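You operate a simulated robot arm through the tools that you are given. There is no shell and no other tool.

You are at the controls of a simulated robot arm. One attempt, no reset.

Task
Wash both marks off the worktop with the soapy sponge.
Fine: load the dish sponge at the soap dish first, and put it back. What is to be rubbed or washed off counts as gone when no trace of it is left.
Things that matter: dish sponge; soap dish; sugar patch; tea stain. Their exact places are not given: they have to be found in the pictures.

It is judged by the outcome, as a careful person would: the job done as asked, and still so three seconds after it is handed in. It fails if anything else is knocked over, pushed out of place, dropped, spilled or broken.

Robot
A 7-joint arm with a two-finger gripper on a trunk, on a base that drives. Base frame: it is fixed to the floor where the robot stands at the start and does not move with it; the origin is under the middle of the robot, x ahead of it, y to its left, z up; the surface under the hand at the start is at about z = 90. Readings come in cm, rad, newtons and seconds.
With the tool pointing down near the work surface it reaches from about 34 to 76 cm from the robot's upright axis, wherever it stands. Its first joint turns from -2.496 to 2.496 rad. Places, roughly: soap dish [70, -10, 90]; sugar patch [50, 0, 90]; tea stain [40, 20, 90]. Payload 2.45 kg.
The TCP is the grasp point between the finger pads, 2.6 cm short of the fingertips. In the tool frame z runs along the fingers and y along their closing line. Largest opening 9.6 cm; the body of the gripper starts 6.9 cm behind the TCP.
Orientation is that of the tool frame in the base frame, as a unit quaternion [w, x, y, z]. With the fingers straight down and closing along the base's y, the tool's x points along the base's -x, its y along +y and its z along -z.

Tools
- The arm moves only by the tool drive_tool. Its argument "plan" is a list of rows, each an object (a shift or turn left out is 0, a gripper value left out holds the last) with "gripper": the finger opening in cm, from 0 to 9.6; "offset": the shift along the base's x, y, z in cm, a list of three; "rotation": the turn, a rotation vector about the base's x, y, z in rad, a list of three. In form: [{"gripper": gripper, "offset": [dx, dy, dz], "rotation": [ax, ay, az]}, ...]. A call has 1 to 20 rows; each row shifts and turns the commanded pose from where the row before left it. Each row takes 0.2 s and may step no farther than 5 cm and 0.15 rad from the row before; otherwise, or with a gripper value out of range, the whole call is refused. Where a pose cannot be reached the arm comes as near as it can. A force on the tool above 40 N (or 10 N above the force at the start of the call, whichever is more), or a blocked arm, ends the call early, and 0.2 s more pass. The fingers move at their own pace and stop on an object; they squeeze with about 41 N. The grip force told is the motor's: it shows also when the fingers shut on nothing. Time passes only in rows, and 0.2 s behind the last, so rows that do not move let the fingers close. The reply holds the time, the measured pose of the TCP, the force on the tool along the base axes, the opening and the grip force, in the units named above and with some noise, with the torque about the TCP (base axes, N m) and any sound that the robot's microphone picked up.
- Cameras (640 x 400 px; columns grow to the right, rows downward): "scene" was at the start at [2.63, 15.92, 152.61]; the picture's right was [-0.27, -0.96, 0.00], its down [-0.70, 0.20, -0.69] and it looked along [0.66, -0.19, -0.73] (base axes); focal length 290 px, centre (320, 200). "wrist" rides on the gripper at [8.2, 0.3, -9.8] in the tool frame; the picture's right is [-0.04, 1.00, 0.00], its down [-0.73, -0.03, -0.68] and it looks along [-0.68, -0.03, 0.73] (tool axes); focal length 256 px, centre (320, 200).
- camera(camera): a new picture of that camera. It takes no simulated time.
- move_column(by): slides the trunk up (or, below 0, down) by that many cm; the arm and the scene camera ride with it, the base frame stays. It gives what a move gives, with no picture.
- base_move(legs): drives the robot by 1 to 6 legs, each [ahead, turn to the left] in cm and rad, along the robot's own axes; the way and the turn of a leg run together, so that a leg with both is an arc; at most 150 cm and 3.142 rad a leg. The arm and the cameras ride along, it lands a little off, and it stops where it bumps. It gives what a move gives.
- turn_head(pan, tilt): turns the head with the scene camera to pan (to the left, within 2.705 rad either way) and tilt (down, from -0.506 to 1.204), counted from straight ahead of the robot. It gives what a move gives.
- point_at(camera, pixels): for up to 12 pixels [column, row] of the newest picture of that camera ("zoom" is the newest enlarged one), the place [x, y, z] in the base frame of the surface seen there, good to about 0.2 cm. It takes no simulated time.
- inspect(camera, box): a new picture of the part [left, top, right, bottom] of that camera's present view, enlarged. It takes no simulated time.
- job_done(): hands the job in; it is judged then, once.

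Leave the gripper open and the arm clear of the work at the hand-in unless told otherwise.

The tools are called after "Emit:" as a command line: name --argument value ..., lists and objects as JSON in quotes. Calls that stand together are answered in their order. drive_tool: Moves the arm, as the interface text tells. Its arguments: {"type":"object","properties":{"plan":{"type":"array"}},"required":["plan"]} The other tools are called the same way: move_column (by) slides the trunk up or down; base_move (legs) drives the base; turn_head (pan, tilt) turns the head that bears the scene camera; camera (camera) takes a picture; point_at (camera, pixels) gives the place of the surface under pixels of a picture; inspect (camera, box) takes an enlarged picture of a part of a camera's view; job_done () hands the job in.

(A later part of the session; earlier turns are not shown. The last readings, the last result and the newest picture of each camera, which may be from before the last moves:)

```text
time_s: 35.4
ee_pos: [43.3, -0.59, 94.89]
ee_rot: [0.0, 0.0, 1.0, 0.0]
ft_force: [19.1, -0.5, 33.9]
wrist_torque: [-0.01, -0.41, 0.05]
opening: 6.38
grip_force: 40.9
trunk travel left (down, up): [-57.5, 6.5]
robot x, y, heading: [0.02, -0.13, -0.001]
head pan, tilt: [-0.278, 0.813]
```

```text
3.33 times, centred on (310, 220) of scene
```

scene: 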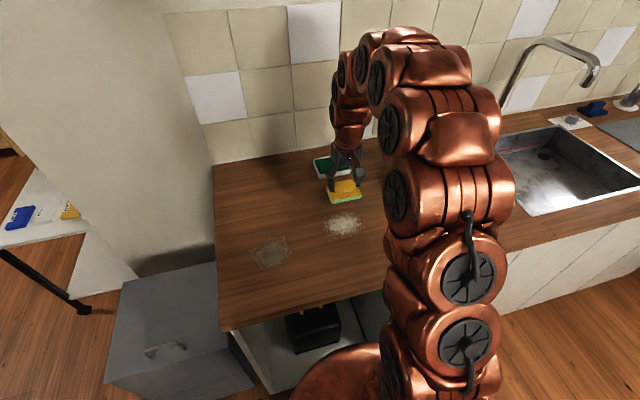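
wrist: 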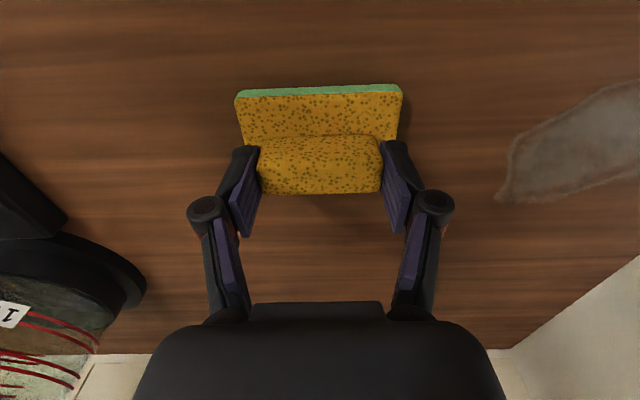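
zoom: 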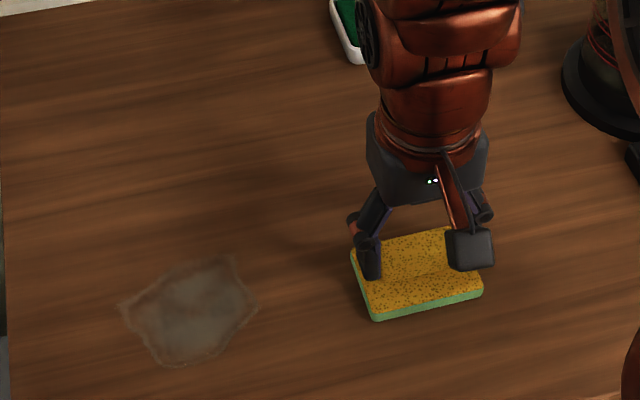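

Force rose to 34 N on the inward stroke, so I'll ease up slightly. The patch looks clean around the sponge. I'll do one more covering pass: across to y ≈ -6.5, then outward to x ≈ 56.

Emit:
drive_tool --plan '[{"gripper": 4.0, "offset": [0, 0, 0.05]}, {"offset": [0, -1, 0]}, {"offset": [0, -1, 0]}, {"offset": [0, -1, 0]}, {"offset": [0, -1, 0]}, {"offset": [0, -1, 0]}, {"offset": [0, -1, 0]}, {"offset": [1, 0, 0]}, {"offset": [1, 0, 0]}, {"offset": [1, 0, -0.02]}, {"offset": [1, 0, 0]}, {"offset": [1, 0, 0]}, {"offset": [0, 0, 0]}]'

Emit:
camera --camera "wrist"

```text
time_s: 38.2
ee_pos: [48.41, -6.55, 94.81]
ee_rot: [0.0, 0.0, 1.0, 0.0]
ft_force: [-2.4, 0.1, 3.9]
wrist_torque: [-0.1, 0.21, 0.01]
opening: 6.36
grip_force: 41.5
trunk travel left (down, up): [-57.5, 6.5]
robot x, y, heading: [-0.47, -0.05, -0.002]
head pan, tilt: [-0.278, 0.813]
```

```text
taken
```

wrist: 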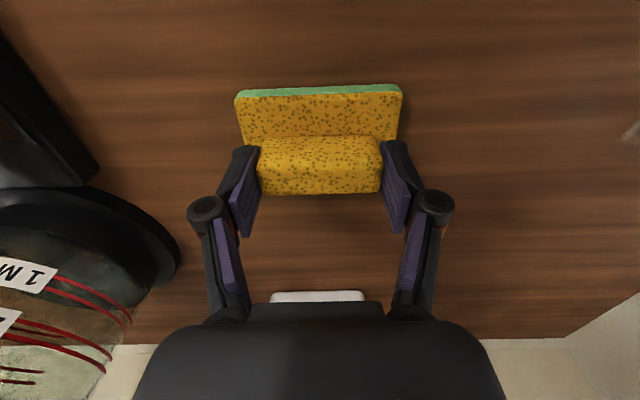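

Pressure dropped to 4 N. I'll press a little more and finish outward to x ≈ 56, then lift off to inspect the sugar area.

Emit:
drive_tool --plan '[{"gripper": 4.0, "offset": [0.5, 0, -0.06]}, {"offset": [1, 0, 0]}, {"offset": [1, 0, 0]}, {"offset": [1, 0, 0]}, {"offset": [1, 0, 0]}, {"offset": [1, 0, 0]}, {"offset": [1, 0, 0]}, {"offset": [1, 0, 0]}, {"offset": [0, 0, 0.3]}, {"offset": [0, 0, 1]}, {"offset": [0, 0, 1.5]}, {"offset": [0, 0, 1.5]}, {"offset": [0, 0, 0]}]'

Emit:
camera --camera "scene"

Emit:
inspect --camera "scene" --box '[270, 170, 430, 270]'

Emit:
camera --camera "wrist"

```text
time_s: 41.0
ee_pos: [55.84, -6.59, 99.08]
ee_rot: [0.001, 0.0, 1.0, 0.0]
ft_force: [0.8, 0.3, -0.6]
wrist_torque: [0.01, 0.01, -0.02]
opening: 6.38
grip_force: 40.7
trunk travel left (down, up): [-57.5, 6.5]
robot x, y, heading: [-0.21, -0.22, -0.001]
head pan, tilt: [-0.278, 0.813]
```

```text
taken
```

scene: 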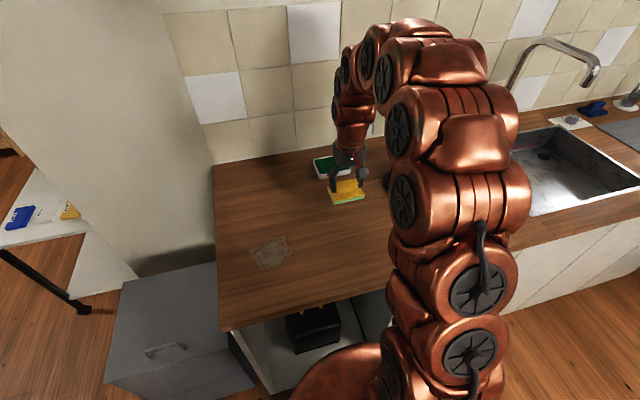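

```text
4.00 times, centred on (350, 220) of scene
```

zoom: 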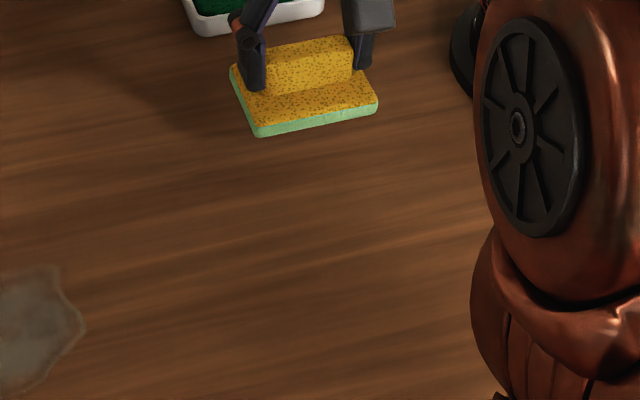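

```text
taken
```

wrist: 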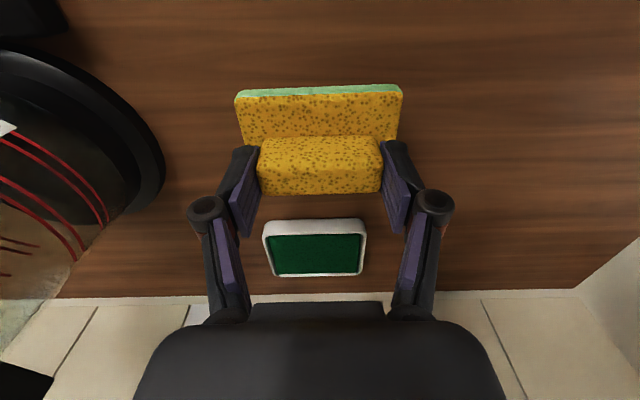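

The sugar area looks clean in the scene view, and the sponge edge is still pale green with soap. Next I'll carry the sponge to the far side of the tea stain, at about (53.5, 14.5).

Emit:
drive_tool --plan '[{"gripper": 4.0, "offset": [-0.3, 1.5, 0]}, {"offset": [-0.3, 2.5, 0]}, {"offset": [-0.3, 2.5, 0]}, {"offset": [-0.3, 2.5, 0]}, {"offset": [-0.3, 2.5, 0]}, {"offset": [-0.3, 2.5, 0]}, {"offset": [-0.3, 2.5, 0]}, {"offset": [-0.2, 2.5, 0]}, {"offset": [0, 2.1, 0]}, {"offset": [0, 0, -1.5]}, {"offset": [0, 0, -1.5]}, {"offset": [0, 0, -0.6]}, {"offset": [0, 0, 0]}]'

Emit:
camera --camera "wrist"

```text
time_s: 43.8
ee_pos: [53.5, 14.68, 95.52]
ee_rot: [-0.001, 0.0, 1.0, 0.0]
ft_force: [-0.8, -1.1, -0.1]
wrist_torque: [0.0, 0.01, 0.0]
opening: 6.37
grip_force: 40.9
trunk travel left (down, up): [-57.5, 6.5]
robot x, y, heading: [-0.13, -0.25, 0.003]
head pan, tilt: [-0.278, 0.813]
```

```text
taken
```

wrist: 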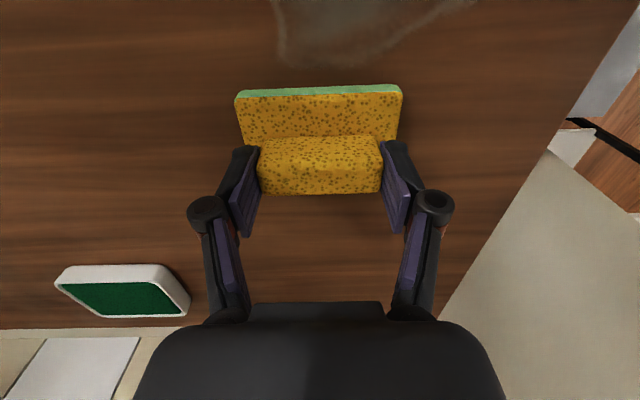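

The tea stain's far edge is just in front of the sponge at wrist (365,40). I'll ease down to contact.

Emit:
drive_tool --plan '[{"gripper": 4.0, "offset": [0, 0, -0.3]}, {"offset": [0, 0, -0.15]}, {"offset": [0, 0, -0.1]}, {"offset": [0, 0, 0]}]'

```text
time_s: 44.8
ee_pos: [53.6, 14.61, 94.86]
ee_rot: [0.0, 0.001, 1.0, 0.0]
ft_force: [0.2, -0.3, -0.3]
wrist_torque: [-0.01, 0.01, -0.02]
opening: 6.38
grip_force: 40.7
trunk travel left (down, up): [-57.5, 6.5]
robot x, y, heading: [0.04, -0.02, 0.0]
head pan, tilt: [-0.278, 0.813]
```

Emit:
drive_tool --plan '[{"gripper": 4.0, "offset": [0, 0, -0.08]}, {"offset": [0, 0, -0.05]}, {"offset": [0, 0, 0]}]'

```text
time_s: 45.6
ee_pos: [53.63, 14.48, 94.82]
ee_rot: [0.0, 0.0, 1.0, 0.001]
ft_force: [0.7, -0.9, 0.0]
wrist_torque: [-0.01, -0.01, 0.0]
opening: 6.37
grip_force: 41.1
trunk travel left (down, up): [-57.5, 6.5]
robot x, y, heading: [0.06, 0.46, -0.002]
head pan, tilt: [-0.278, 0.813]
```

No contact yet at 94.82. I'll ease down a little more.

Emit:
drive_tool --plan '[{"gripper": 4.0, "offset": [0, 0, -0.06]}, {"offset": [0, 0, -0.04]}, {"offset": [0, 0, 0]}]'

```text
time_s: 46.4
ee_pos: [53.64, 14.53, 94.84]
ee_rot: [0.0, 0.0, 1.0, 0.0]
ft_force: [-0.2, -0.5, 9.5]
wrist_torque: [-0.1, 0.09, -0.02]
opening: 6.39
grip_force: 41.5
trunk travel left (down, up): [-57.5, 6.5]
robot x, y, heading: [-0.15, -0.26, 0.002]
head pan, tilt: [-0.278, 0.813]
```

Contact at 9.5 N. I'll sweep inward over the tea stain.

Emit:
drive_tool --plan '[{"gripper": 4.0, "offset": [-0.7, 0, -0.03]}, {"offset": [-1, 0, 0]}, {"offset": [-1, 0, 0]}, {"offset": [-1, 0, 0]}, {"offset": [-1, 0, 0]}, {"offset": [-1, 0, 0]}, {"offset": [-1, 0, 0]}, {"offset": [-1, 0, 0]}, {"offset": [0, 0, 0]}]'

Emit:
camera --camera "wrist"

```text
time_s: 48.1
ee_pos: [46.73, 14.6, 94.8]
ee_rot: [0.003, 0.0, 1.0, 0.001]
ft_force: [-1.0, -0.6, 16.4]
wrist_torque: [-0.11, 0.59, 0.08]
opening: 6.39
grip_force: 41.4
trunk travel left (down, up): [-57.5, 6.5]
robot x, y, heading: [0.12, -0.29, 0.001]
head pan, tilt: [-0.278, 0.813]
stopped in row 8: the force on the tool passed its limit at 41 N (the readings are from after the stop); the commanded pose is now the measured one
```

```text
taken
```

wrist: 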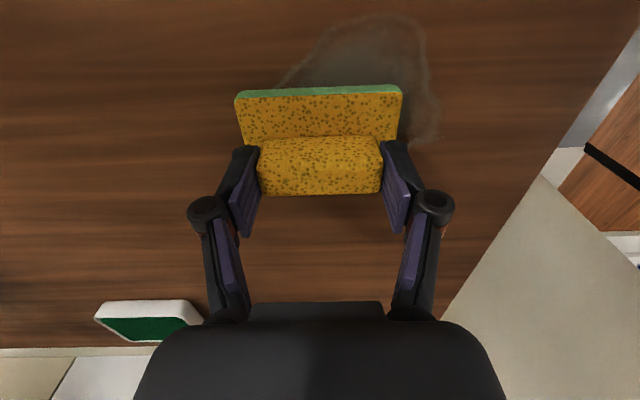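

The force touched 41 N and the call stopped. The sponge is still seated the same and the stain is clearing behind it. I'll ease up a bit and continue, raising gently during the inward stroke.

Emit:
drive_tool --plan '[{"gripper": 4.0, "offset": [-0.7, 0, 0.03]}, {"offset": [-1, 0, 0.02]}, {"offset": [-1, 0, 0.01]}, {"offset": [-1, 0, 0.01]}, {"offset": [0, 0, 0]}]'

Emit:
camera --camera "wrist"

```text
time_s: 49.3
ee_pos: [43.04, 14.38, 94.88]
ee_rot: [0.002, 0.0, 1.0, -0.001]
ft_force: [8.7, -0.2, 13.9]
wrist_torque: [0.05, -0.13, 0.0]
opening: 6.36
grip_force: 40.3
trunk travel left (down, up): [-57.5, 6.5]
robot x, y, heading: [0.05, -0.45, -0.001]
head pan, tilt: [-0.278, 0.813]
```

```text
taken
```

wrist: 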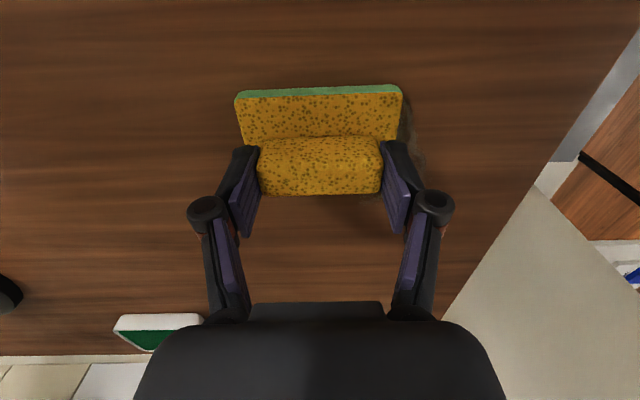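

Good: 14 N, and the area behind the sponge is clearing. I'll finish inward to x ≈ 39, shift to y ≈ 19.5, and sweep back outward.

Emit:
drive_tool --plan '[{"gripper": 4.0, "offset": [-1, 0, 0]}, {"offset": [-1, 0, 0.01]}, {"offset": [-1, 0, 0.01]}, {"offset": [-1, 0, 0.01]}, {"offset": [0, 1, 0]}, {"offset": [0, 1, 0]}, {"offset": [0, 1, 0]}, {"offset": [0, 1, 0]}, {"offset": [0, 1, 0]}, {"offset": [0, 0, 0]}]'

Emit:
camera --camera "wrist"

```text
time_s: 51.5
ee_pos: [38.95, 19.65, 95.0]
ee_rot: [0.002, 0.001, 1.0, 0.0]
ft_force: [0.1, -0.5, 0.0]
wrist_torque: [-0.01, 0.01, 0.01]
opening: 6.39
grip_force: 41.0
trunk travel left (down, up): [-57.5, 6.5]
robot x, y, heading: [-0.1, 0.08, -0.004]
head pan, tilt: [-0.278, 0.813]
```

```text
taken
```

wrist: 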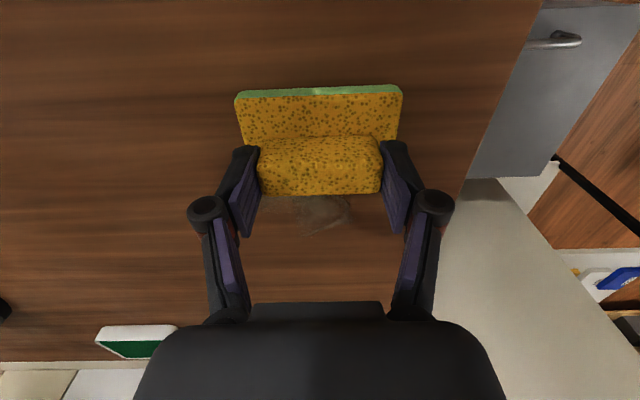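

Contact was lost (0 N) as I raised a bit too much. The rest of the stain lies ahead at wrist (320,210). I'll press down again gently.

Emit:
drive_tool --plan '[{"gripper": 4.0, "offset": [0, 0, -0.05]}, {"offset": [0, 0, -0.04]}, {"offset": [0, 0, 0]}]'

```text
time_s: 52.3
ee_pos: [38.94, 19.58, 94.89]
ee_rot: [0.002, 0.001, 1.0, 0.0]
ft_force: [-0.1, 0.7, -0.7]
wrist_torque: [0.01, -0.05, -0.02]
opening: 6.36
grip_force: 40.6
trunk travel left (down, up): [-57.5, 6.5]
robot x, y, heading: [-0.11, 0.19, 0.002]
head pan, tilt: [-0.278, 0.813]
```

Emit:
drive_tool --plan '[{"gripper": 4.0, "offset": [0, 0, -0.05]}, {"offset": [0, 0, -0.04]}, {"offset": [0, 0, 0]}]'

```text
time_s: 53.1
ee_pos: [39.14, 19.63, 94.74]
ee_rot: [0.003, 0.0, 1.0, 0.001]
ft_force: [-2.6, 0.3, 22.6]
wrist_torque: [-0.2, 0.42, 0.0]
opening: 6.39
grip_force: 40.9
trunk travel left (down, up): [-57.5, 6.5]
robot x, y, heading: [0.27, -0.03, -0.005]
head pan, tilt: [-0.278, 0.813]
```

22.6 N on the worktop. I'll sweep outward over the rest of the tea stain.

Emit:
drive_tool --plan '[{"gripper": 4.0, "offset": [0.7, 0, 0]}, {"offset": [1, 0, 0]}, {"offset": [1, 0, 0]}, {"offset": [1, 0, 0]}, {"offset": [1, 0, 0]}, {"offset": [1, 0, 0]}, {"offset": [1, 0, 0]}, {"offset": [0, 0, 0]}]'

Emit:
camera --camera "wrist"

```text
time_s: 53.5
ee_pos: [39.23, 19.66, 94.87]
ee_rot: [0.0, 0.0, 1.0, 0.0]
ft_force: [-12.8, -5.4, 25.8]
wrist_torque: [-0.26, -0.25, -0.19]
opening: 6.39
grip_force: 40.9
trunk travel left (down, up): [-57.5, 6.5]
robot x, y, heading: [0.18, 0.45, -0.002]
head pan, tilt: [-0.278, 0.813]
stopped in row 1: the force on the tool passed its limit at 46 N (the readings are from after the stop); the commanded pose is now the measured one
```

```text
taken
```

wrist: 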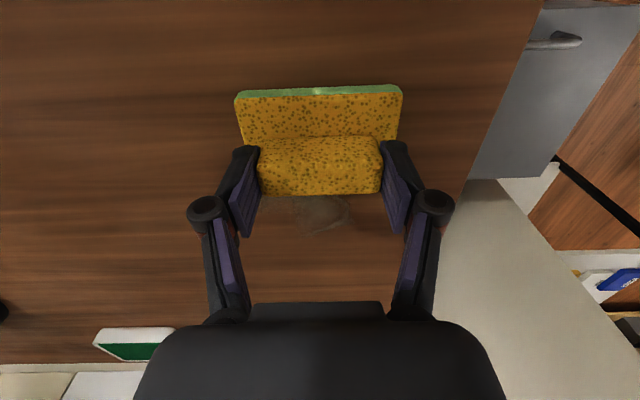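

The force spiked to 46 N and it stopped. I'll raise slightly (0.07) and then sweep.

Emit:
drive_tool --plan '[{"gripper": 4.0, "offset": [0, 0, 0.05]}, {"offset": [0.5, 0, 0.02]}, {"offset": [0.8, 0, 0]}, {"offset": [1, 0, 0]}, {"offset": [0, 0, 0]}]'

```text
time_s: 54.2
ee_pos: [39.7, 19.72, 94.89]
ee_rot: [-0.003, 0.0, 1.0, 0.001]
ft_force: [-7.5, -3.2, 24.1]
wrist_torque: [-0.09, -0.44, -0.12]
opening: 6.43
grip_force: 40.6
trunk travel left (down, up): [-57.5, 6.5]
robot x, y, heading: [-0.2, -0.14, 0.004]
head pan, tilt: [-0.278, 0.813]
stopped in row 3: the force on the tool passed its limit at 43 N (the readings are from after the stop); the commanded pose is now the measured one
```

It stopped again. I'll lift clear by about 1.5 cm and look at how the sponge sits in the grip.

Emit:
drive_tool --plan '[{"gripper": 4.0, "offset": [0, 0, 0.5]}, {"offset": [0, 0, 1]}, {"offset": [0, 0, 0]}]'

Emit:
camera --camera "wrist"

Emit:
inspect --camera "scene" --box '[190, 170, 370, 310]'

```text
time_s: 55.0
ee_pos: [39.75, 19.6, 96.25]
ee_rot: [-0.002, 0.0, 1.0, 0.0]
ft_force: [-0.1, 0.2, -1.0]
wrist_torque: [0.0, -0.05, 0.0]
opening: 6.35
grip_force: 41.1
trunk travel left (down, up): [-57.5, 6.5]
robot x, y, heading: [0.02, 0.38, 0.002]
head pan, tilt: [-0.278, 0.813]
```

```text
taken
```

wrist: 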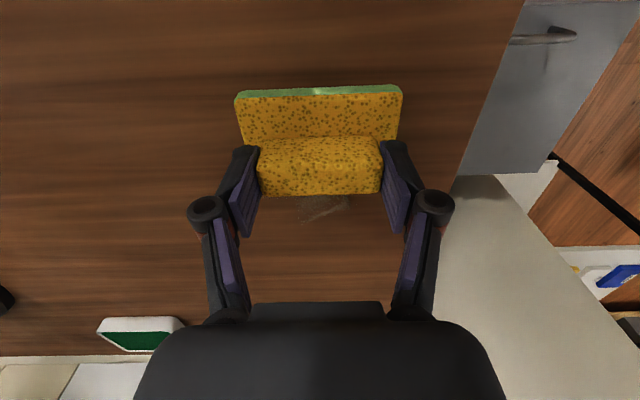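

```text
2.86 times, centred on (280, 240) of scene
```

zoom: 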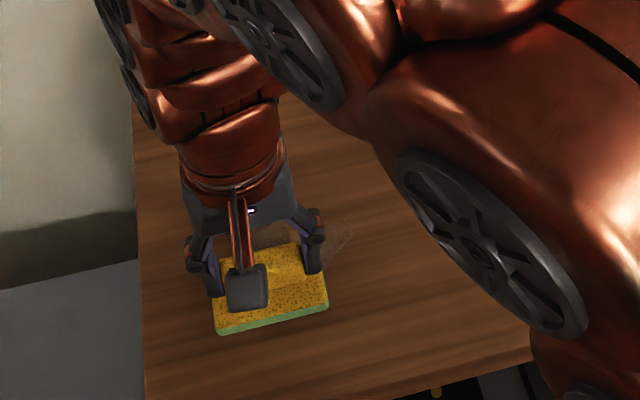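

The sponge sits straight in the grip, and a faint remnant of stain is visible ahead and to the side. I'll lower again to a lighter contact.

Emit:
drive_tool --plan '[{"gripper": 4.0, "offset": [0, 0, -1.0], "rotation": [0, 0, 0]}, {"offset": [0, 0, -0.3]}, {"offset": [0, 0, 0]}, {"offset": [0, 0, 0]}]'

```text
time_s: 56.0
ee_pos: [39.57, 19.54, 94.95]
ee_rot: [-0.004, 0.0, 1.0, 0.0]
ft_force: [-1.1, 0.5, -0.8]
wrist_torque: [0.0, 0.01, 0.0]
opening: 6.37
grip_force: 40.9
trunk travel left (down, up): [-57.5, 6.5]
robot x, y, heading: [-0.01, -0.1, -0.001]
head pan, tilt: [-0.278, 0.813]
```

The tool has picked up a tiny pitch (about 0.006 rad) from the force stops. I'll correct that and settle into light contact.

Emit:
drive_tool --plan '[{"gripper": 4.0, "offset": [0, 0, 0], "rotation": [0, -0.006, 0]}, {"offset": [0, 0, -0.05]}, {"offset": [0, 0, 0]}, {"offset": [0, 0, 0]}]'

```text
time_s: 57.0
ee_pos: [39.63, 19.64, 94.88]
ee_rot: [0.0, 0.0, 1.0, 0.0]
ft_force: [-0.9, 0.0, -1.2]
wrist_torque: [0.02, 0.0, -0.03]
opening: 6.38
grip_force: 41.5
trunk travel left (down, up): [-57.5, 6.5]
robot x, y, heading: [-0.16, 0.1, 0.001]
head pan, tilt: [-0.278, 0.813]
```

Level again, with no contact yet at 94.88. I'll ease down in finer steps.

Emit:
drive_tool --plan '[{"gripper": 4.0, "offset": [0, 0, -0.04]}, {"offset": [0, 0, -0.03]}, {"offset": [0, 0, 0]}, {"offset": [0, 0, 0]}]'

```text
time_s: 58.0
ee_pos: [39.7, 19.6, 94.76]
ee_rot: [0.0, 0.0, 1.0, -0.001]
ft_force: [-1.5, 0.9, 4.1]
wrist_torque: [0.09, -0.08, 0.05]
opening: 6.38
grip_force: 40.8
trunk travel left (down, up): [-57.5, 6.5]
robot x, y, heading: [-0.14, -0.05, 0.001]
head pan, tilt: [-0.278, 0.813]
```

Light contact at 4 N. I'll start the outward stroke with a tiny bit more pressure.

Emit:
drive_tool --plan '[{"gripper": 4.0, "offset": [0.4, 0, -0.03]}, {"offset": [0.7, 0, 0]}, {"offset": [1, 0, 0]}, {"offset": [1, 0, 0]}, {"offset": [1, 0, 0]}, {"offset": [1, 0, 0]}, {"offset": [0, 0, 0]}]'

Emit:
camera --camera "wrist"

```text
time_s: 59.6
ee_pos: [44.81, 19.67, 94.78]
ee_rot: [0.0, 0.0, 1.0, -0.001]
ft_force: [0.5, 1.2, -0.6]
wrist_torque: [0.0, 0.01, 0.02]
opening: 6.37
grip_force: 41.0
trunk travel left (down, up): [-57.5, 6.5]
robot x, y, heading: [0.02, -0.15, 0.001]
head pan, tilt: [-0.278, 0.813]
```

```text
taken
```

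wrist: 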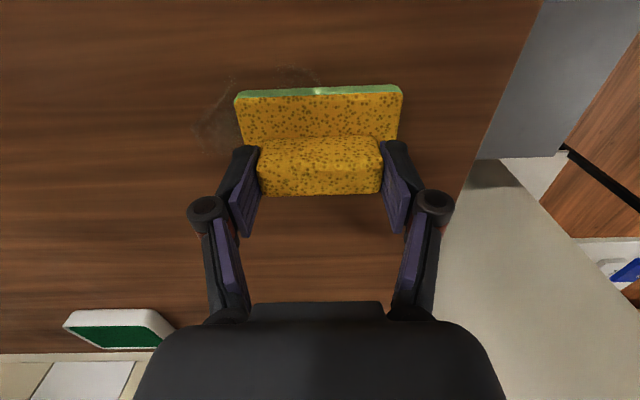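

Contact faded on the outward stroke. Faint stain traces remain at wrist (215,115) and (295,78). I'll re-establish pressure here.

Emit:
drive_tool --plan '[{"gripper": 4.0, "offset": [0, 0, -0.05]}, {"offset": [0, 0, -0.03]}, {"offset": [0, 0, 0]}]'

Emit:
inspect --camera "wrist" --box '[150, 20, 450, 210]'

```text
time_s: 60.4
ee_pos: [44.79, 19.79, 94.65]
ee_rot: [0.001, -0.001, 1.0, 0.001]
ft_force: [1.1, -1.5, 16.2]
wrist_torque: [-0.21, 0.05, 0.01]
opening: 6.37
grip_force: 41.4
trunk travel left (down, up): [-57.5, 6.5]
robot x, y, heading: [0.22, 0.25, -0.0]
head pan, tilt: [-0.278, 0.813]
```

```text
2.11 times, centred on (300, 115) of wrist
```

zoom: 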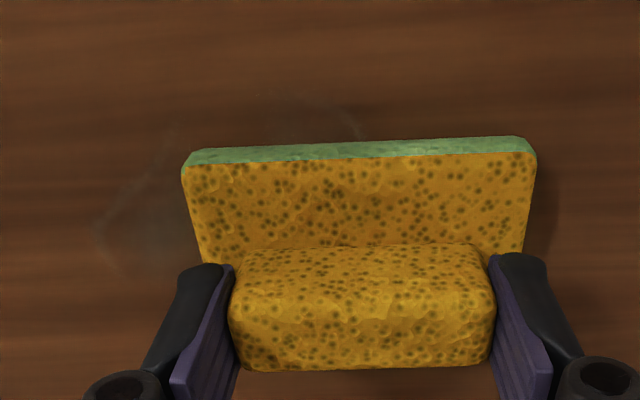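

16 N now. I'll sweep outward to x ≈ 52 with a slight downward bias to hold pressure.

Emit:
drive_tool --plan '[{"gripper": 4.0, "offset": [0.6, 0, 0]}, {"offset": [1, 0, -0.01]}, {"offset": [1, 0, -0.01]}, {"offset": [1, 0, -0.01]}, {"offset": [1, 0, -0.01]}, {"offset": [1, 0, -0.01]}, {"offset": [1, 0, -0.01]}, {"offset": [0, 0, 0]}]'

Emit:
camera --camera "wrist"

```text
time_s: 62.2
ee_pos: [51.2, 19.66, 94.83]
ee_rot: [0.0, 0.001, 1.0, 0.001]
ft_force: [-11.9, -2.1, 20.3]
wrist_torque: [-0.38, 0.21, -0.17]
opening: 6.36
grip_force: 41.2
trunk travel left (down, up): [-57.5, 6.5]
robot x, y, heading: [-0.27, 0.08, 0.003]
head pan, tilt: [-0.278, 0.813]
stopped in row 8: the force on the tool passed its limit at 40 N (the readings are from after the stop); the commanded pose is now the measured one
```

```text
taken
```

wrist: 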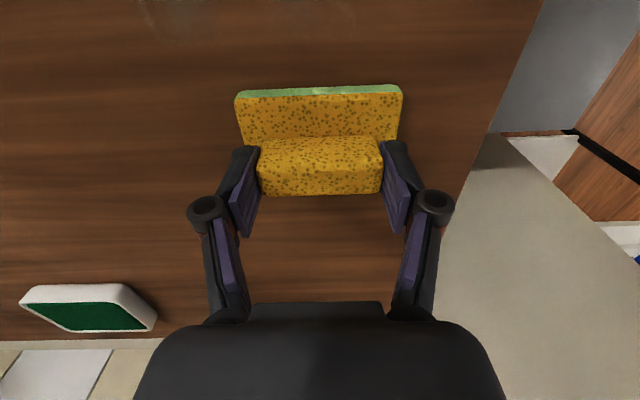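

The outward stroke is done (force touched 40 N at the end). The remaining trace is at wrist (195,25), on the -y side near x ≈ 44. I'll ease up, shift to y ≈ 15, and sweep inward again.

Emit:
drive_tool --plan '[{"gripper": 4.0, "offset": [0, 0, 0.06]}, {"offset": [0, -0.8, 0]}, {"offset": [0, -1, 0]}, {"offset": [0, -1, 0]}, {"offset": [0, -1, 0]}, {"offset": [0, -0.7, 0]}, {"offset": [0, 0, 0]}]'

```text
time_s: 63.8
ee_pos: [51.27, 15.43, 94.68]
ee_rot: [0.001, 0.0, 1.0, 0.001]
ft_force: [-2.0, 17.1, 25.2]
wrist_torque: [0.75, -0.15, 0.06]
opening: 6.41
grip_force: 40.6
trunk travel left (down, up): [-57.5, 6.5]
robot x, y, heading: [0.03, -0.23, 0.001]
head pan, tilt: [-0.278, 0.813]
```

25 N, a bit high. I'll ease up and sweep inward over the traces.

Emit:
drive_tool --plan '[{"gripper": 4.0, "offset": [-0.5, 0, 0.05]}, {"offset": [-1, 0, 0.01]}, {"offset": [-1, 0, 0.01]}, {"offset": [-1, 0, 0.01]}, {"offset": [-1, 0, 0.01]}, {"offset": [-1, 0, 0.01]}, {"offset": [0, 0, 0]}]'

Emit:
camera --camera "wrist"

```text
time_s: 65.4
ee_pos: [45.78, 15.14, 94.8]
ee_rot: [-0.001, 0.0, 1.0, 0.001]
ft_force: [-0.6, 0.2, -0.8]
wrist_torque: [0.01, 0.01, 0.0]
opening: 6.36
grip_force: 40.4
trunk travel left (down, up): [-57.5, 6.5]
robot x, y, heading: [0.03, -0.08, -0.0]
head pan, tilt: [-0.278, 0.813]
```

```text
taken
```

wrist: 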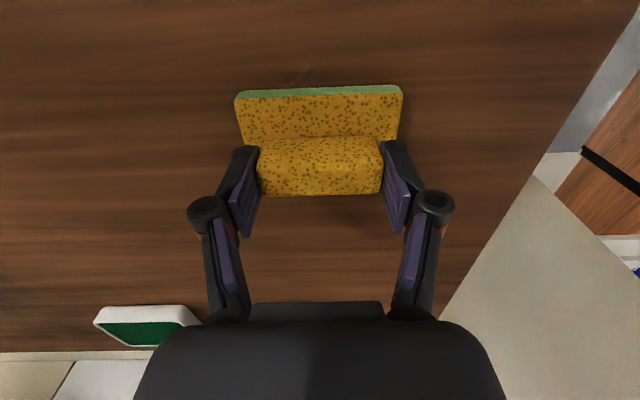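

Contact was lost again (0 N). A faint trace remains just ahead at wrist (305,72). I'll lower to contact here.

Emit:
drive_tool --plan '[{"gripper": 4.0, "offset": [0, 0, -0.06]}, {"offset": [0, 0, -0.04]}, {"offset": [0, 0, 0]}]'

```text
time_s: 66.2
ee_pos: [45.92, 15.17, 94.71]
ee_rot: [0.0, 0.0, 1.0, 0.001]
ft_force: [0.0, -2.7, 10.4]
wrist_torque: [-0.34, 0.1, 0.09]
opening: 6.38
grip_force: 40.9
trunk travel left (down, up): [-57.5, 6.5]
robot x, y, heading: [-0.3, 0.18, -0.0]
head pan, tilt: [-0.278, 0.813]
```

10 N contact. I'll sweep inward to x ≈ 38 at constant height, watching the force.

Emit:
drive_tool --plan '[{"gripper": 4.0, "offset": [-0.6, 0, 0]}, {"offset": [-1, 0, 0]}, {"offset": [-1, 0, 0]}, {"offset": [-1, 0, 0]}, {"offset": [-1, 0, 0]}, {"offset": [0, 0, 0]}]'

Emit:
camera --camera "wrist"

```text
time_s: 67.6
ee_pos: [41.37, 15.18, 94.75]
ee_rot: [0.002, 0.0, 1.0, 0.001]
ft_force: [17.3, 1.4, 29.6]
wrist_torque: [-0.04, -0.43, 0.09]
opening: 6.4
grip_force: 40.5
trunk travel left (down, up): [-57.5, 6.5]
robot x, y, heading: [0.07, 0.39, 0.004]
head pan, tilt: [-0.278, 0.813]
```

```text
taken
```

wrist: 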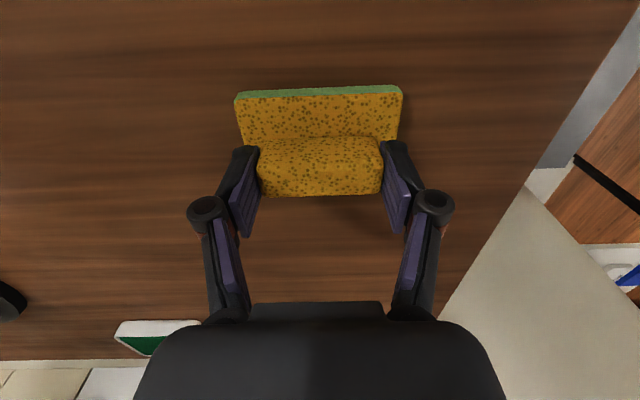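

29.6 N now and the strip is clean behind the sponge. I'll ease up and finish the inward stroke to x ≈ 38.5, then shift to y ≈ 18.

Emit:
drive_tool --plan '[{"gripper": 4.0, "offset": [-0.9, 0, 0.05]}, {"offset": [-1, 0, 0]}, {"offset": [-1, 0, 0.01]}, {"offset": [0, 0.7, 0]}, {"offset": [0, 1, 0]}, {"offset": [0, 1, 0]}, {"offset": [0, 0, 0]}]'

Emit:
camera --camera "wrist"

```text
time_s: 69.2
ee_pos: [38.3, 17.8, 94.73]
ee_rot: [-0.001, 0.0, 1.0, 0.0]
ft_force: [-3.0, -1.8, 3.6]
wrist_torque: [-0.3, 0.22, -0.08]
opening: 6.38
grip_force: 40.9
trunk travel left (down, up): [-57.5, 6.5]
robot x, y, heading: [-0.3, 0.14, 0.004]
head pan, tilt: [-0.278, 0.813]
```

```text
taken
```

wrist: 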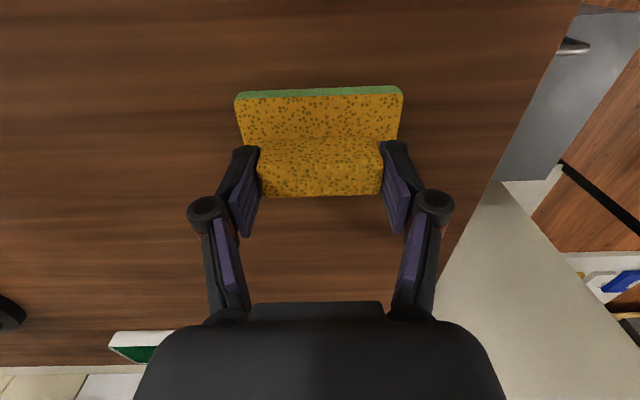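

The worktop ahead looks clean. I'll make one more covering outward stroke at y ≈ 18 with moderate pressure.

Emit:
drive_tool --plan '[{"gripper": 4.0, "offset": [0.4, 0, -0.04]}, {"offset": [0.8, 0, -0.01]}, {"offset": [1, 0, -0.01]}, {"offset": [1, 0, -0.01]}, {"offset": [1, 0, -0.01]}, {"offset": [1, 0, 0]}, {"offset": [0, 0, 0]}]'

Emit:
camera --camera "wrist"

```text
time_s: 70.8
ee_pos: [43.51, 17.88, 94.66]
ee_rot: [0.001, 0.0, 1.0, 0.001]
ft_force: [-9.6, 0.8, 14.3]
wrist_torque: [-0.13, 0.51, -0.02]
opening: 6.37
grip_force: 41.3
trunk travel left (down, up): [-57.5, 6.5]
robot x, y, heading: [-0.21, 0.26, -0.001]
head pan, tilt: [-0.278, 0.813]
```

```text
taken
```

wrist: 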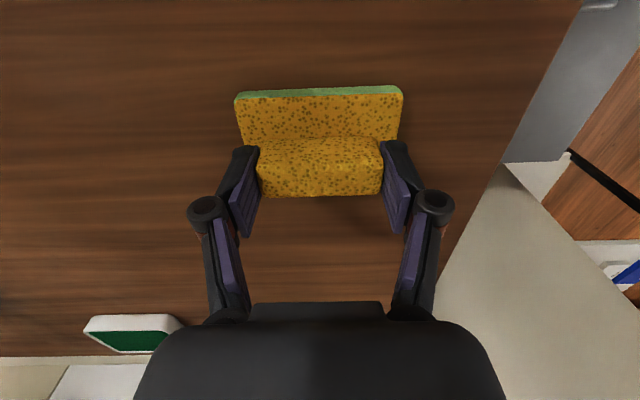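

Steady at 14 N. I'll continue outward to x ≈ 51, then lift up high so I can inspect the whole worktop.

Emit:
drive_tool --plan '[{"gripper": 4.0, "offset": [1, 0, 0]}, {"offset": [1, 0, 0]}, {"offset": [1, 0, 0]}, {"offset": [1, 0, 0]}, {"offset": [1, 0, 0]}, {"offset": [1, 0, 0]}, {"offset": [1, 0, 0]}, {"offset": [0, 0, 0.3]}, {"offset": [0, 0, 1]}, {"offset": [0, 0, 2]}, {"offset": [0, 0, 2]}, {"offset": [0, 0, 2]}, {"offset": [0, 0, 0]}]'

Emit:
camera --camera "wrist"

Emit:
camera --camera "scene"

Emit:
inspect --camera "scene" --box '[210, 190, 370, 290]'

```text
time_s: 73.6
ee_pos: [50.71, 17.76, 101.95]
ee_rot: [-0.001, 0.001, 1.0, 0.001]
ft_force: [0.0, 0.0, -1.0]
wrist_torque: [0.0, 0.0, -0.02]
opening: 6.38
grip_force: 40.8
trunk travel left (down, up): [-57.5, 6.5]
robot x, y, heading: [-0.29, 0.22, -0.001]
head pan, tilt: [-0.278, 0.813]
```

```text
taken
```

wrist: 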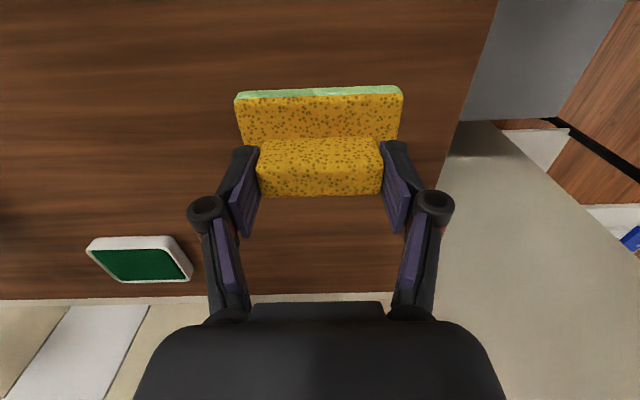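

```text
taken
```

scene: 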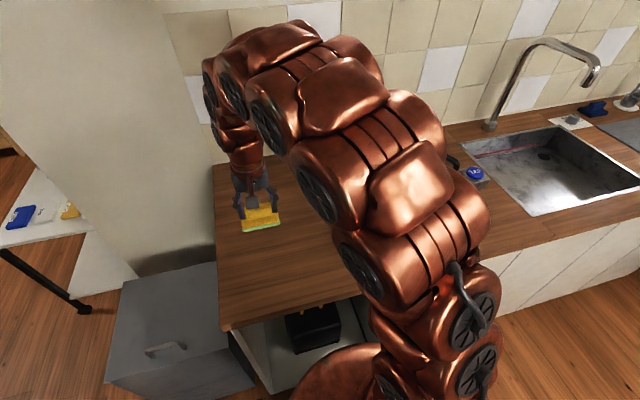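

```text
4.00 times, centred on (290, 240) of scene
```

zoom: 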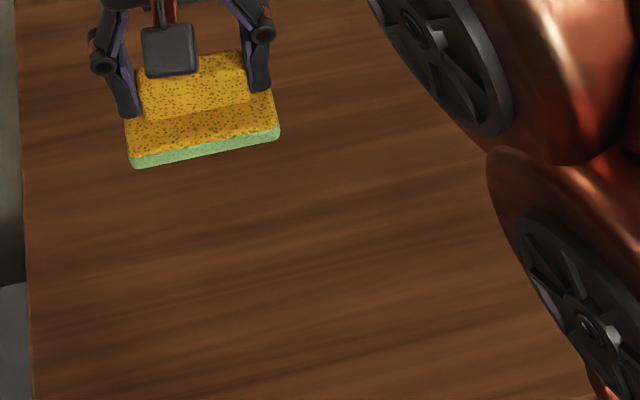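

Both areas look clean so far. Before putting the sponge back, I'll move to about (60, -6), where the scene camera sees both former marks unobstructed, and examine them enlarged.

Emit:
drive_tool --plan '[{"gripper": 4.0, "offset": [0.5, -2, 0]}, {"offset": [1, -2.5, 0]}, {"offset": [1, -2.5, 0]}, {"offset": [1, -2.5, 0]}, {"offset": [1, -2.5, 0]}, {"offset": [1, -2.5, 0]}, {"offset": [1, -2.5, 0]}, {"offset": [1, -2.5, 0]}, {"offset": [1, -2.5, 0]}, {"offset": [0.8, -1.8, 0]}, {"offset": [0, 0, 0]}]'

Emit:
inspect --camera "scene" --box '[225, 215, 321, 290]'

Emit:
inspect --camera "scene" --box '[290, 190, 394, 260]'

Emit:
camera --camera "wrist"

```text
time_s: 76.0
ee_pos: [59.68, -6.05, 102.06]
ee_rot: [0.0, 0.001, 1.0, 0.001]
ft_force: [-0.6, 0.3, -0.6]
wrist_torque: [0.02, 0.01, 0.0]
opening: 6.36
grip_force: 41.2
trunk travel left (down, up): [-57.5, 6.5]
robot x, y, heading: [-0.34, 0.07, -0.005]
head pan, tilt: [-0.278, 0.813]
```

```text
5.33 times, centred on (273, 252) of scene
```

zoom: 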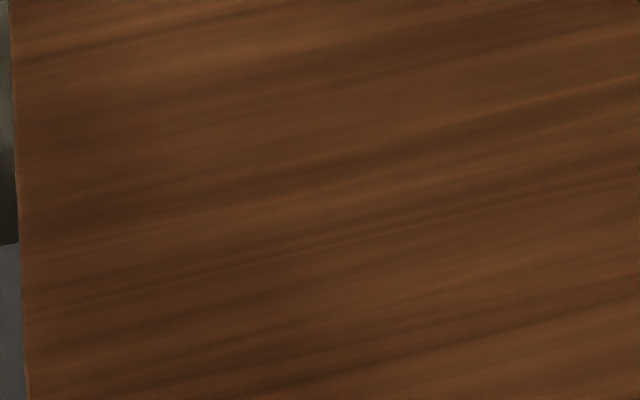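

```text
5.71 times, centred on (342, 225) of scene
```

zoom: 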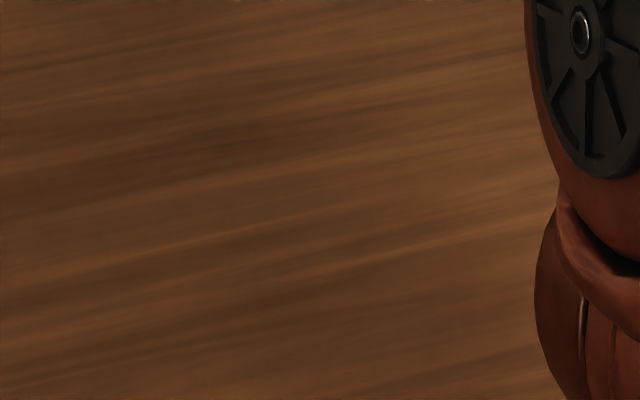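

```text
taken
```

wrist: 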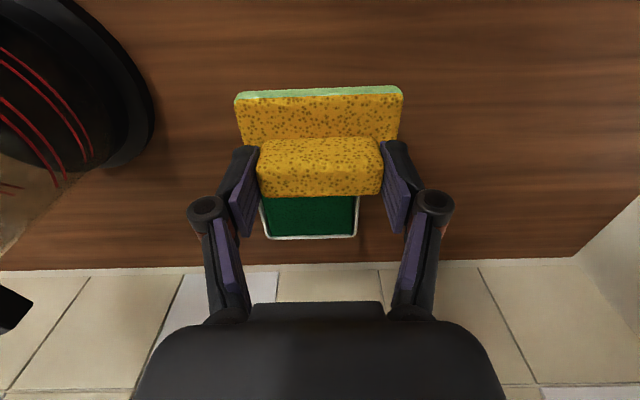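

Both places show clean wood. Now I'll return the sponge to its home at TCP (72.05, 10.13), moving at about z 101, well above the dish.

Emit:
drive_tool --plan '[{"gripper": 4.0, "offset": [0.5, 1.5, -0.2]}, {"offset": [1.5, 2, -0.2]}, {"offset": [1.5, 2, -0.2]}, {"offset": [1.5, 2, -0.2]}, {"offset": [1.5, 2, -0.2]}, {"offset": [1.5, 2, 0]}, {"offset": [1.5, 2, 0]}, {"offset": [1.5, 1.7, 0]}, {"offset": [1.4, 1, 0]}, {"offset": [0, 0, 0]}]'

Emit:
camera --camera "wrist"

```text
time_s: 78.2
ee_pos: [72.15, 10.41, 101.09]
ee_rot: [-0.001, 0.0, 1.0, 0.001]
ft_force: [-0.7, 0.7, -0.4]
wrist_torque: [0.0, -0.02, 0.01]
opening: 6.36
grip_force: 41.1
trunk travel left (down, up): [-57.5, 6.5]
robot x, y, heading: [0.17, 0.05, 0.002]
head pan, tilt: [-0.278, 0.813]
```

```text
taken
```

wrist: 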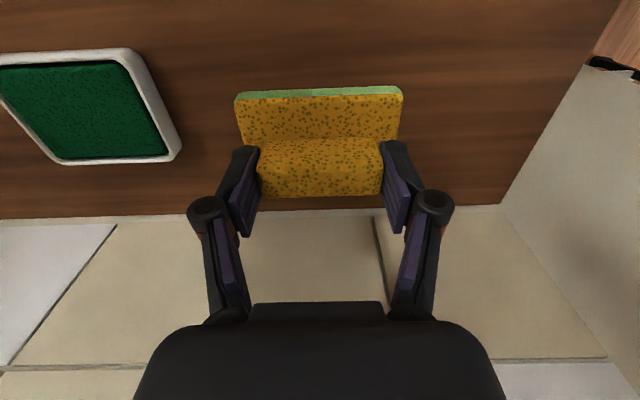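

I'm at (72.15, 10.41), so I'll correct by (-0.1, -0.27) and lower to just above contact.

Emit:
drive_tool --plan '[{"gripper": 4.0, "offset": [-0.1, -0.27, -1]}, {"offset": [0, 0, -1.5]}, {"offset": [0, 0, -1.5]}, {"offset": [0, 0, -1.2]}, {"offset": [0, 0, -0.6]}, {"offset": [0, 0, 0]}]'

Emit:
camera --camera "wrist"

Emit:
point_at --camera "wrist" --pixels '[[240, 100], [400, 94], [320, 93], [320, 160], [262, 165], [380, 165]]'

```text
time_s: 79.6
ee_pos: [72.14, 10.09, 95.3]
ee_rot: [0.0, 0.0, 1.0, 0.001]
ft_force: [0.2, 0.1, -0.6]
wrist_torque: [-0.01, 0.01, 0.0]
opening: 6.38
grip_force: 41.0
trunk travel left (down, up): [-57.5, 6.5]
robot x, y, heading: [0.04, 0.22, -0.0]
head pan, tilt: [-0.278, 0.813]
```

```text
taken
```

wrist: 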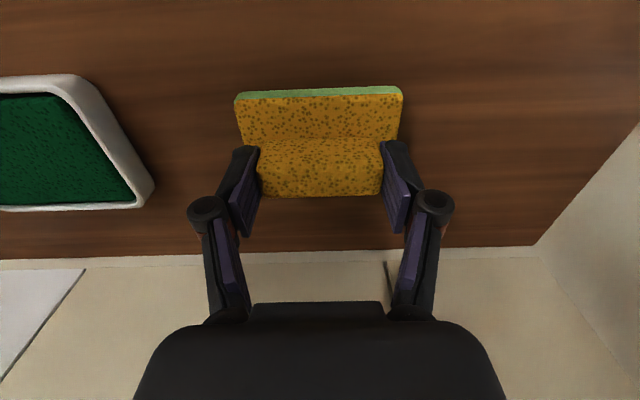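

```text
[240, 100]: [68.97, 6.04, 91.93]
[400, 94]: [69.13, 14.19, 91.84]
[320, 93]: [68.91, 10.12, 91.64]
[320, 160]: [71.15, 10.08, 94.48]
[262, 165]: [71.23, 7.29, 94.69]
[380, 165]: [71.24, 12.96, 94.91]
```

The sponge lines up with its old footprint (front edge x ≈ 68.8, y 6–14.4). I'll lower in small steps until it just touches.

Emit:
drive_tool --plan '[{"gripper": 4.0, "offset": [-0.1, 0.03, -0.2]}, {"offset": [0, 0, -0.1]}, {"offset": [0, 0, -0.1]}, {"offset": [0, 0, 0]}]'

```text
time_s: 80.6
ee_pos: [72.1, 9.99, 94.68]
ee_rot: [0.0, 0.0, 1.0, 0.002]
ft_force: [0.5, 0.4, -0.6]
wrist_torque: [0.01, 0.0, -0.03]
opening: 6.39
grip_force: 40.4
trunk travel left (down, up): [-57.5, 6.5]
robot x, y, heading: [0.04, -0.24, 0.004]
head pan, tilt: [-0.278, 0.813]
```

Emit:
drive_tool --plan '[{"gripper": 4.0, "offset": [0, 0.06, -0.06]}, {"offset": [0, 0, -0.05]}, {"offset": [0, 0, 0]}]'

```text
time_s: 81.4
ee_pos: [72.1, 10.01, 94.71]
ee_rot: [0.0, 0.001, 1.0, 0.001]
ft_force: [-3.8, -0.8, 5.3]
wrist_torque: [-0.11, -0.03, -0.06]
opening: 6.37
grip_force: 40.9
trunk travel left (down, up): [-57.5, 6.5]
robot x, y, heading: [0.28, 0.15, -0.002]
head pan, tilt: [-0.278, 0.813]
```

Touching at 5 N. I'll open the fingers gradually and wait.

Emit:
drive_tool --plan '[{"gripper": 6.8, "offset": [0, 0, 0]}, {"gripper": 7.6, "offset": [0, 0, 0]}, {"gripper": 8.6, "offset": [0, 0, 0.1]}, {"gripper": 9.6, "offset": [0, 0, 0.1]}, {"offset": [0, 0, 0.2]}, {"offset": [0, 0, 0]}]'

Emit:
camera --camera "wrist"

```text
time_s: 82.8
ee_pos: [72.01, 9.98, 94.9]
ee_rot: [0.0, 0.0, 1.0, 0.001]
ft_force: [-0.3, -0.9, -0.1]
wrist_torque: [-0.02, -0.02, -0.01]
opening: 9.62
grip_force: 0.1
trunk travel left (down, up): [-57.5, 6.5]
robot x, y, heading: [-0.04, -0.09, 0.005]
head pan, tilt: [-0.278, 0.813]
```

```text
taken
```

wrist: 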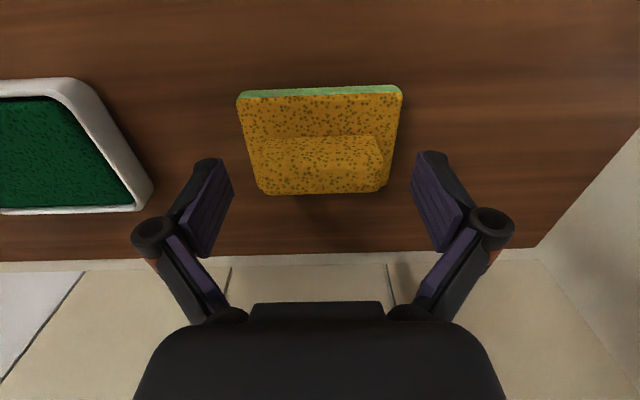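

The sponge is released and stands free between the open fingers. I'll lift straight up and then pull back to a view over the cleaned areas.

Emit:
drive_tool --plan '[{"gripper": 9.6, "offset": [0, 0, 1]}, {"offset": [0, 0, 1.5]}, {"offset": [0, 0, 2]}, {"offset": [-1, 0, 2.5]}, {"offset": [-3, -0.5, 3]}, {"offset": [-3, -0.5, 3]}, {"offset": [-4, -1, 3]}, {"offset": [-4, -1, 3]}, {"offset": [-4, -1, 2]}, {"offset": [-4, -1, 1]}, {"offset": [-3, -1, 0]}, {"offset": [0, 0, 0]}]'

Emit:
camera --camera "wrist"

Emit:
camera --camera "scene"

```text
refused: row 7 steps farther than a row can; nothing moved
```

```text
taken
```

wrist: 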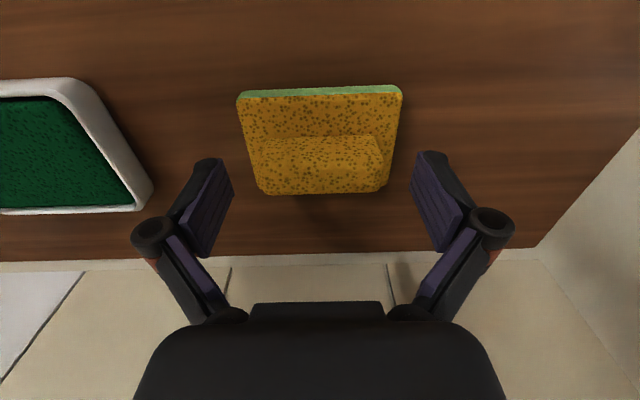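

```text
taken
```

scene: 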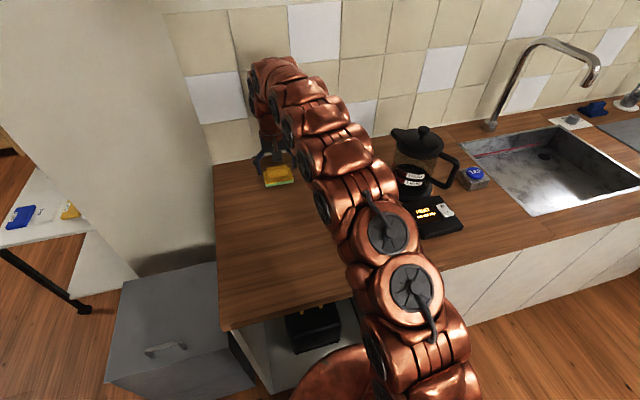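

That plan had one step over the limit, so nothing moved. I'll redo it with smaller steps.

Emit:
drive_tool --plan '[{"gripper": 9.6, "offset": [0, 0, 1]}, {"offset": [0, 0, 1.5]}, {"offset": [0, 0, 2]}, {"offset": [-1, 0, 2.5]}, {"offset": [-2.5, -0.5, 2.5]}, {"offset": [-3, -0.5, 2.5]}, {"offset": [-3, -0.5, 2.5]}, {"offset": [-3, -0.5, 2.5]}, {"offset": [-3, -0.5, 2.5]}, {"offset": [-3, -0.5, 1.5]}, {"offset": [-3.5, -0.5, 1]}, {"offset": [-3.5, -0.5, 0.5]}, {"offset": [-3.5, -0.5, 0]}, {"offset": [-3.5, 0, 0]}, {"offset": [0, 0, 0]}]'

Emit:
camera --camera "wrist"

Emit:
camera --camera "scene"

```text
time_s: 86.0
ee_pos: [39.41, 5.5, 117.64]
ee_rot: [0.0, 0.0, 1.0, 0.0]
ft_force: [0.1, 0.5, -0.4]
wrist_torque: [-0.01, -0.02, 0.03]
opening: 9.62
grip_force: 0.1
trunk travel left (down, up): [-57.5, 6.5]
robot x, y, heading: [-0.03, -0.17, -0.0]
head pan, tilt: [-0.278, 0.813]
```

```text
taken
```

wrist: 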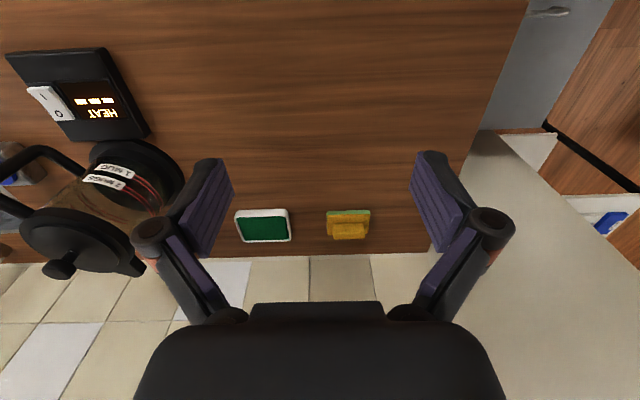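

```text
taken
```

scene: 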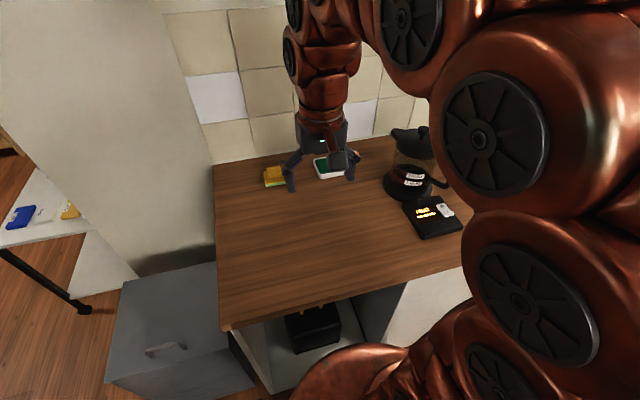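

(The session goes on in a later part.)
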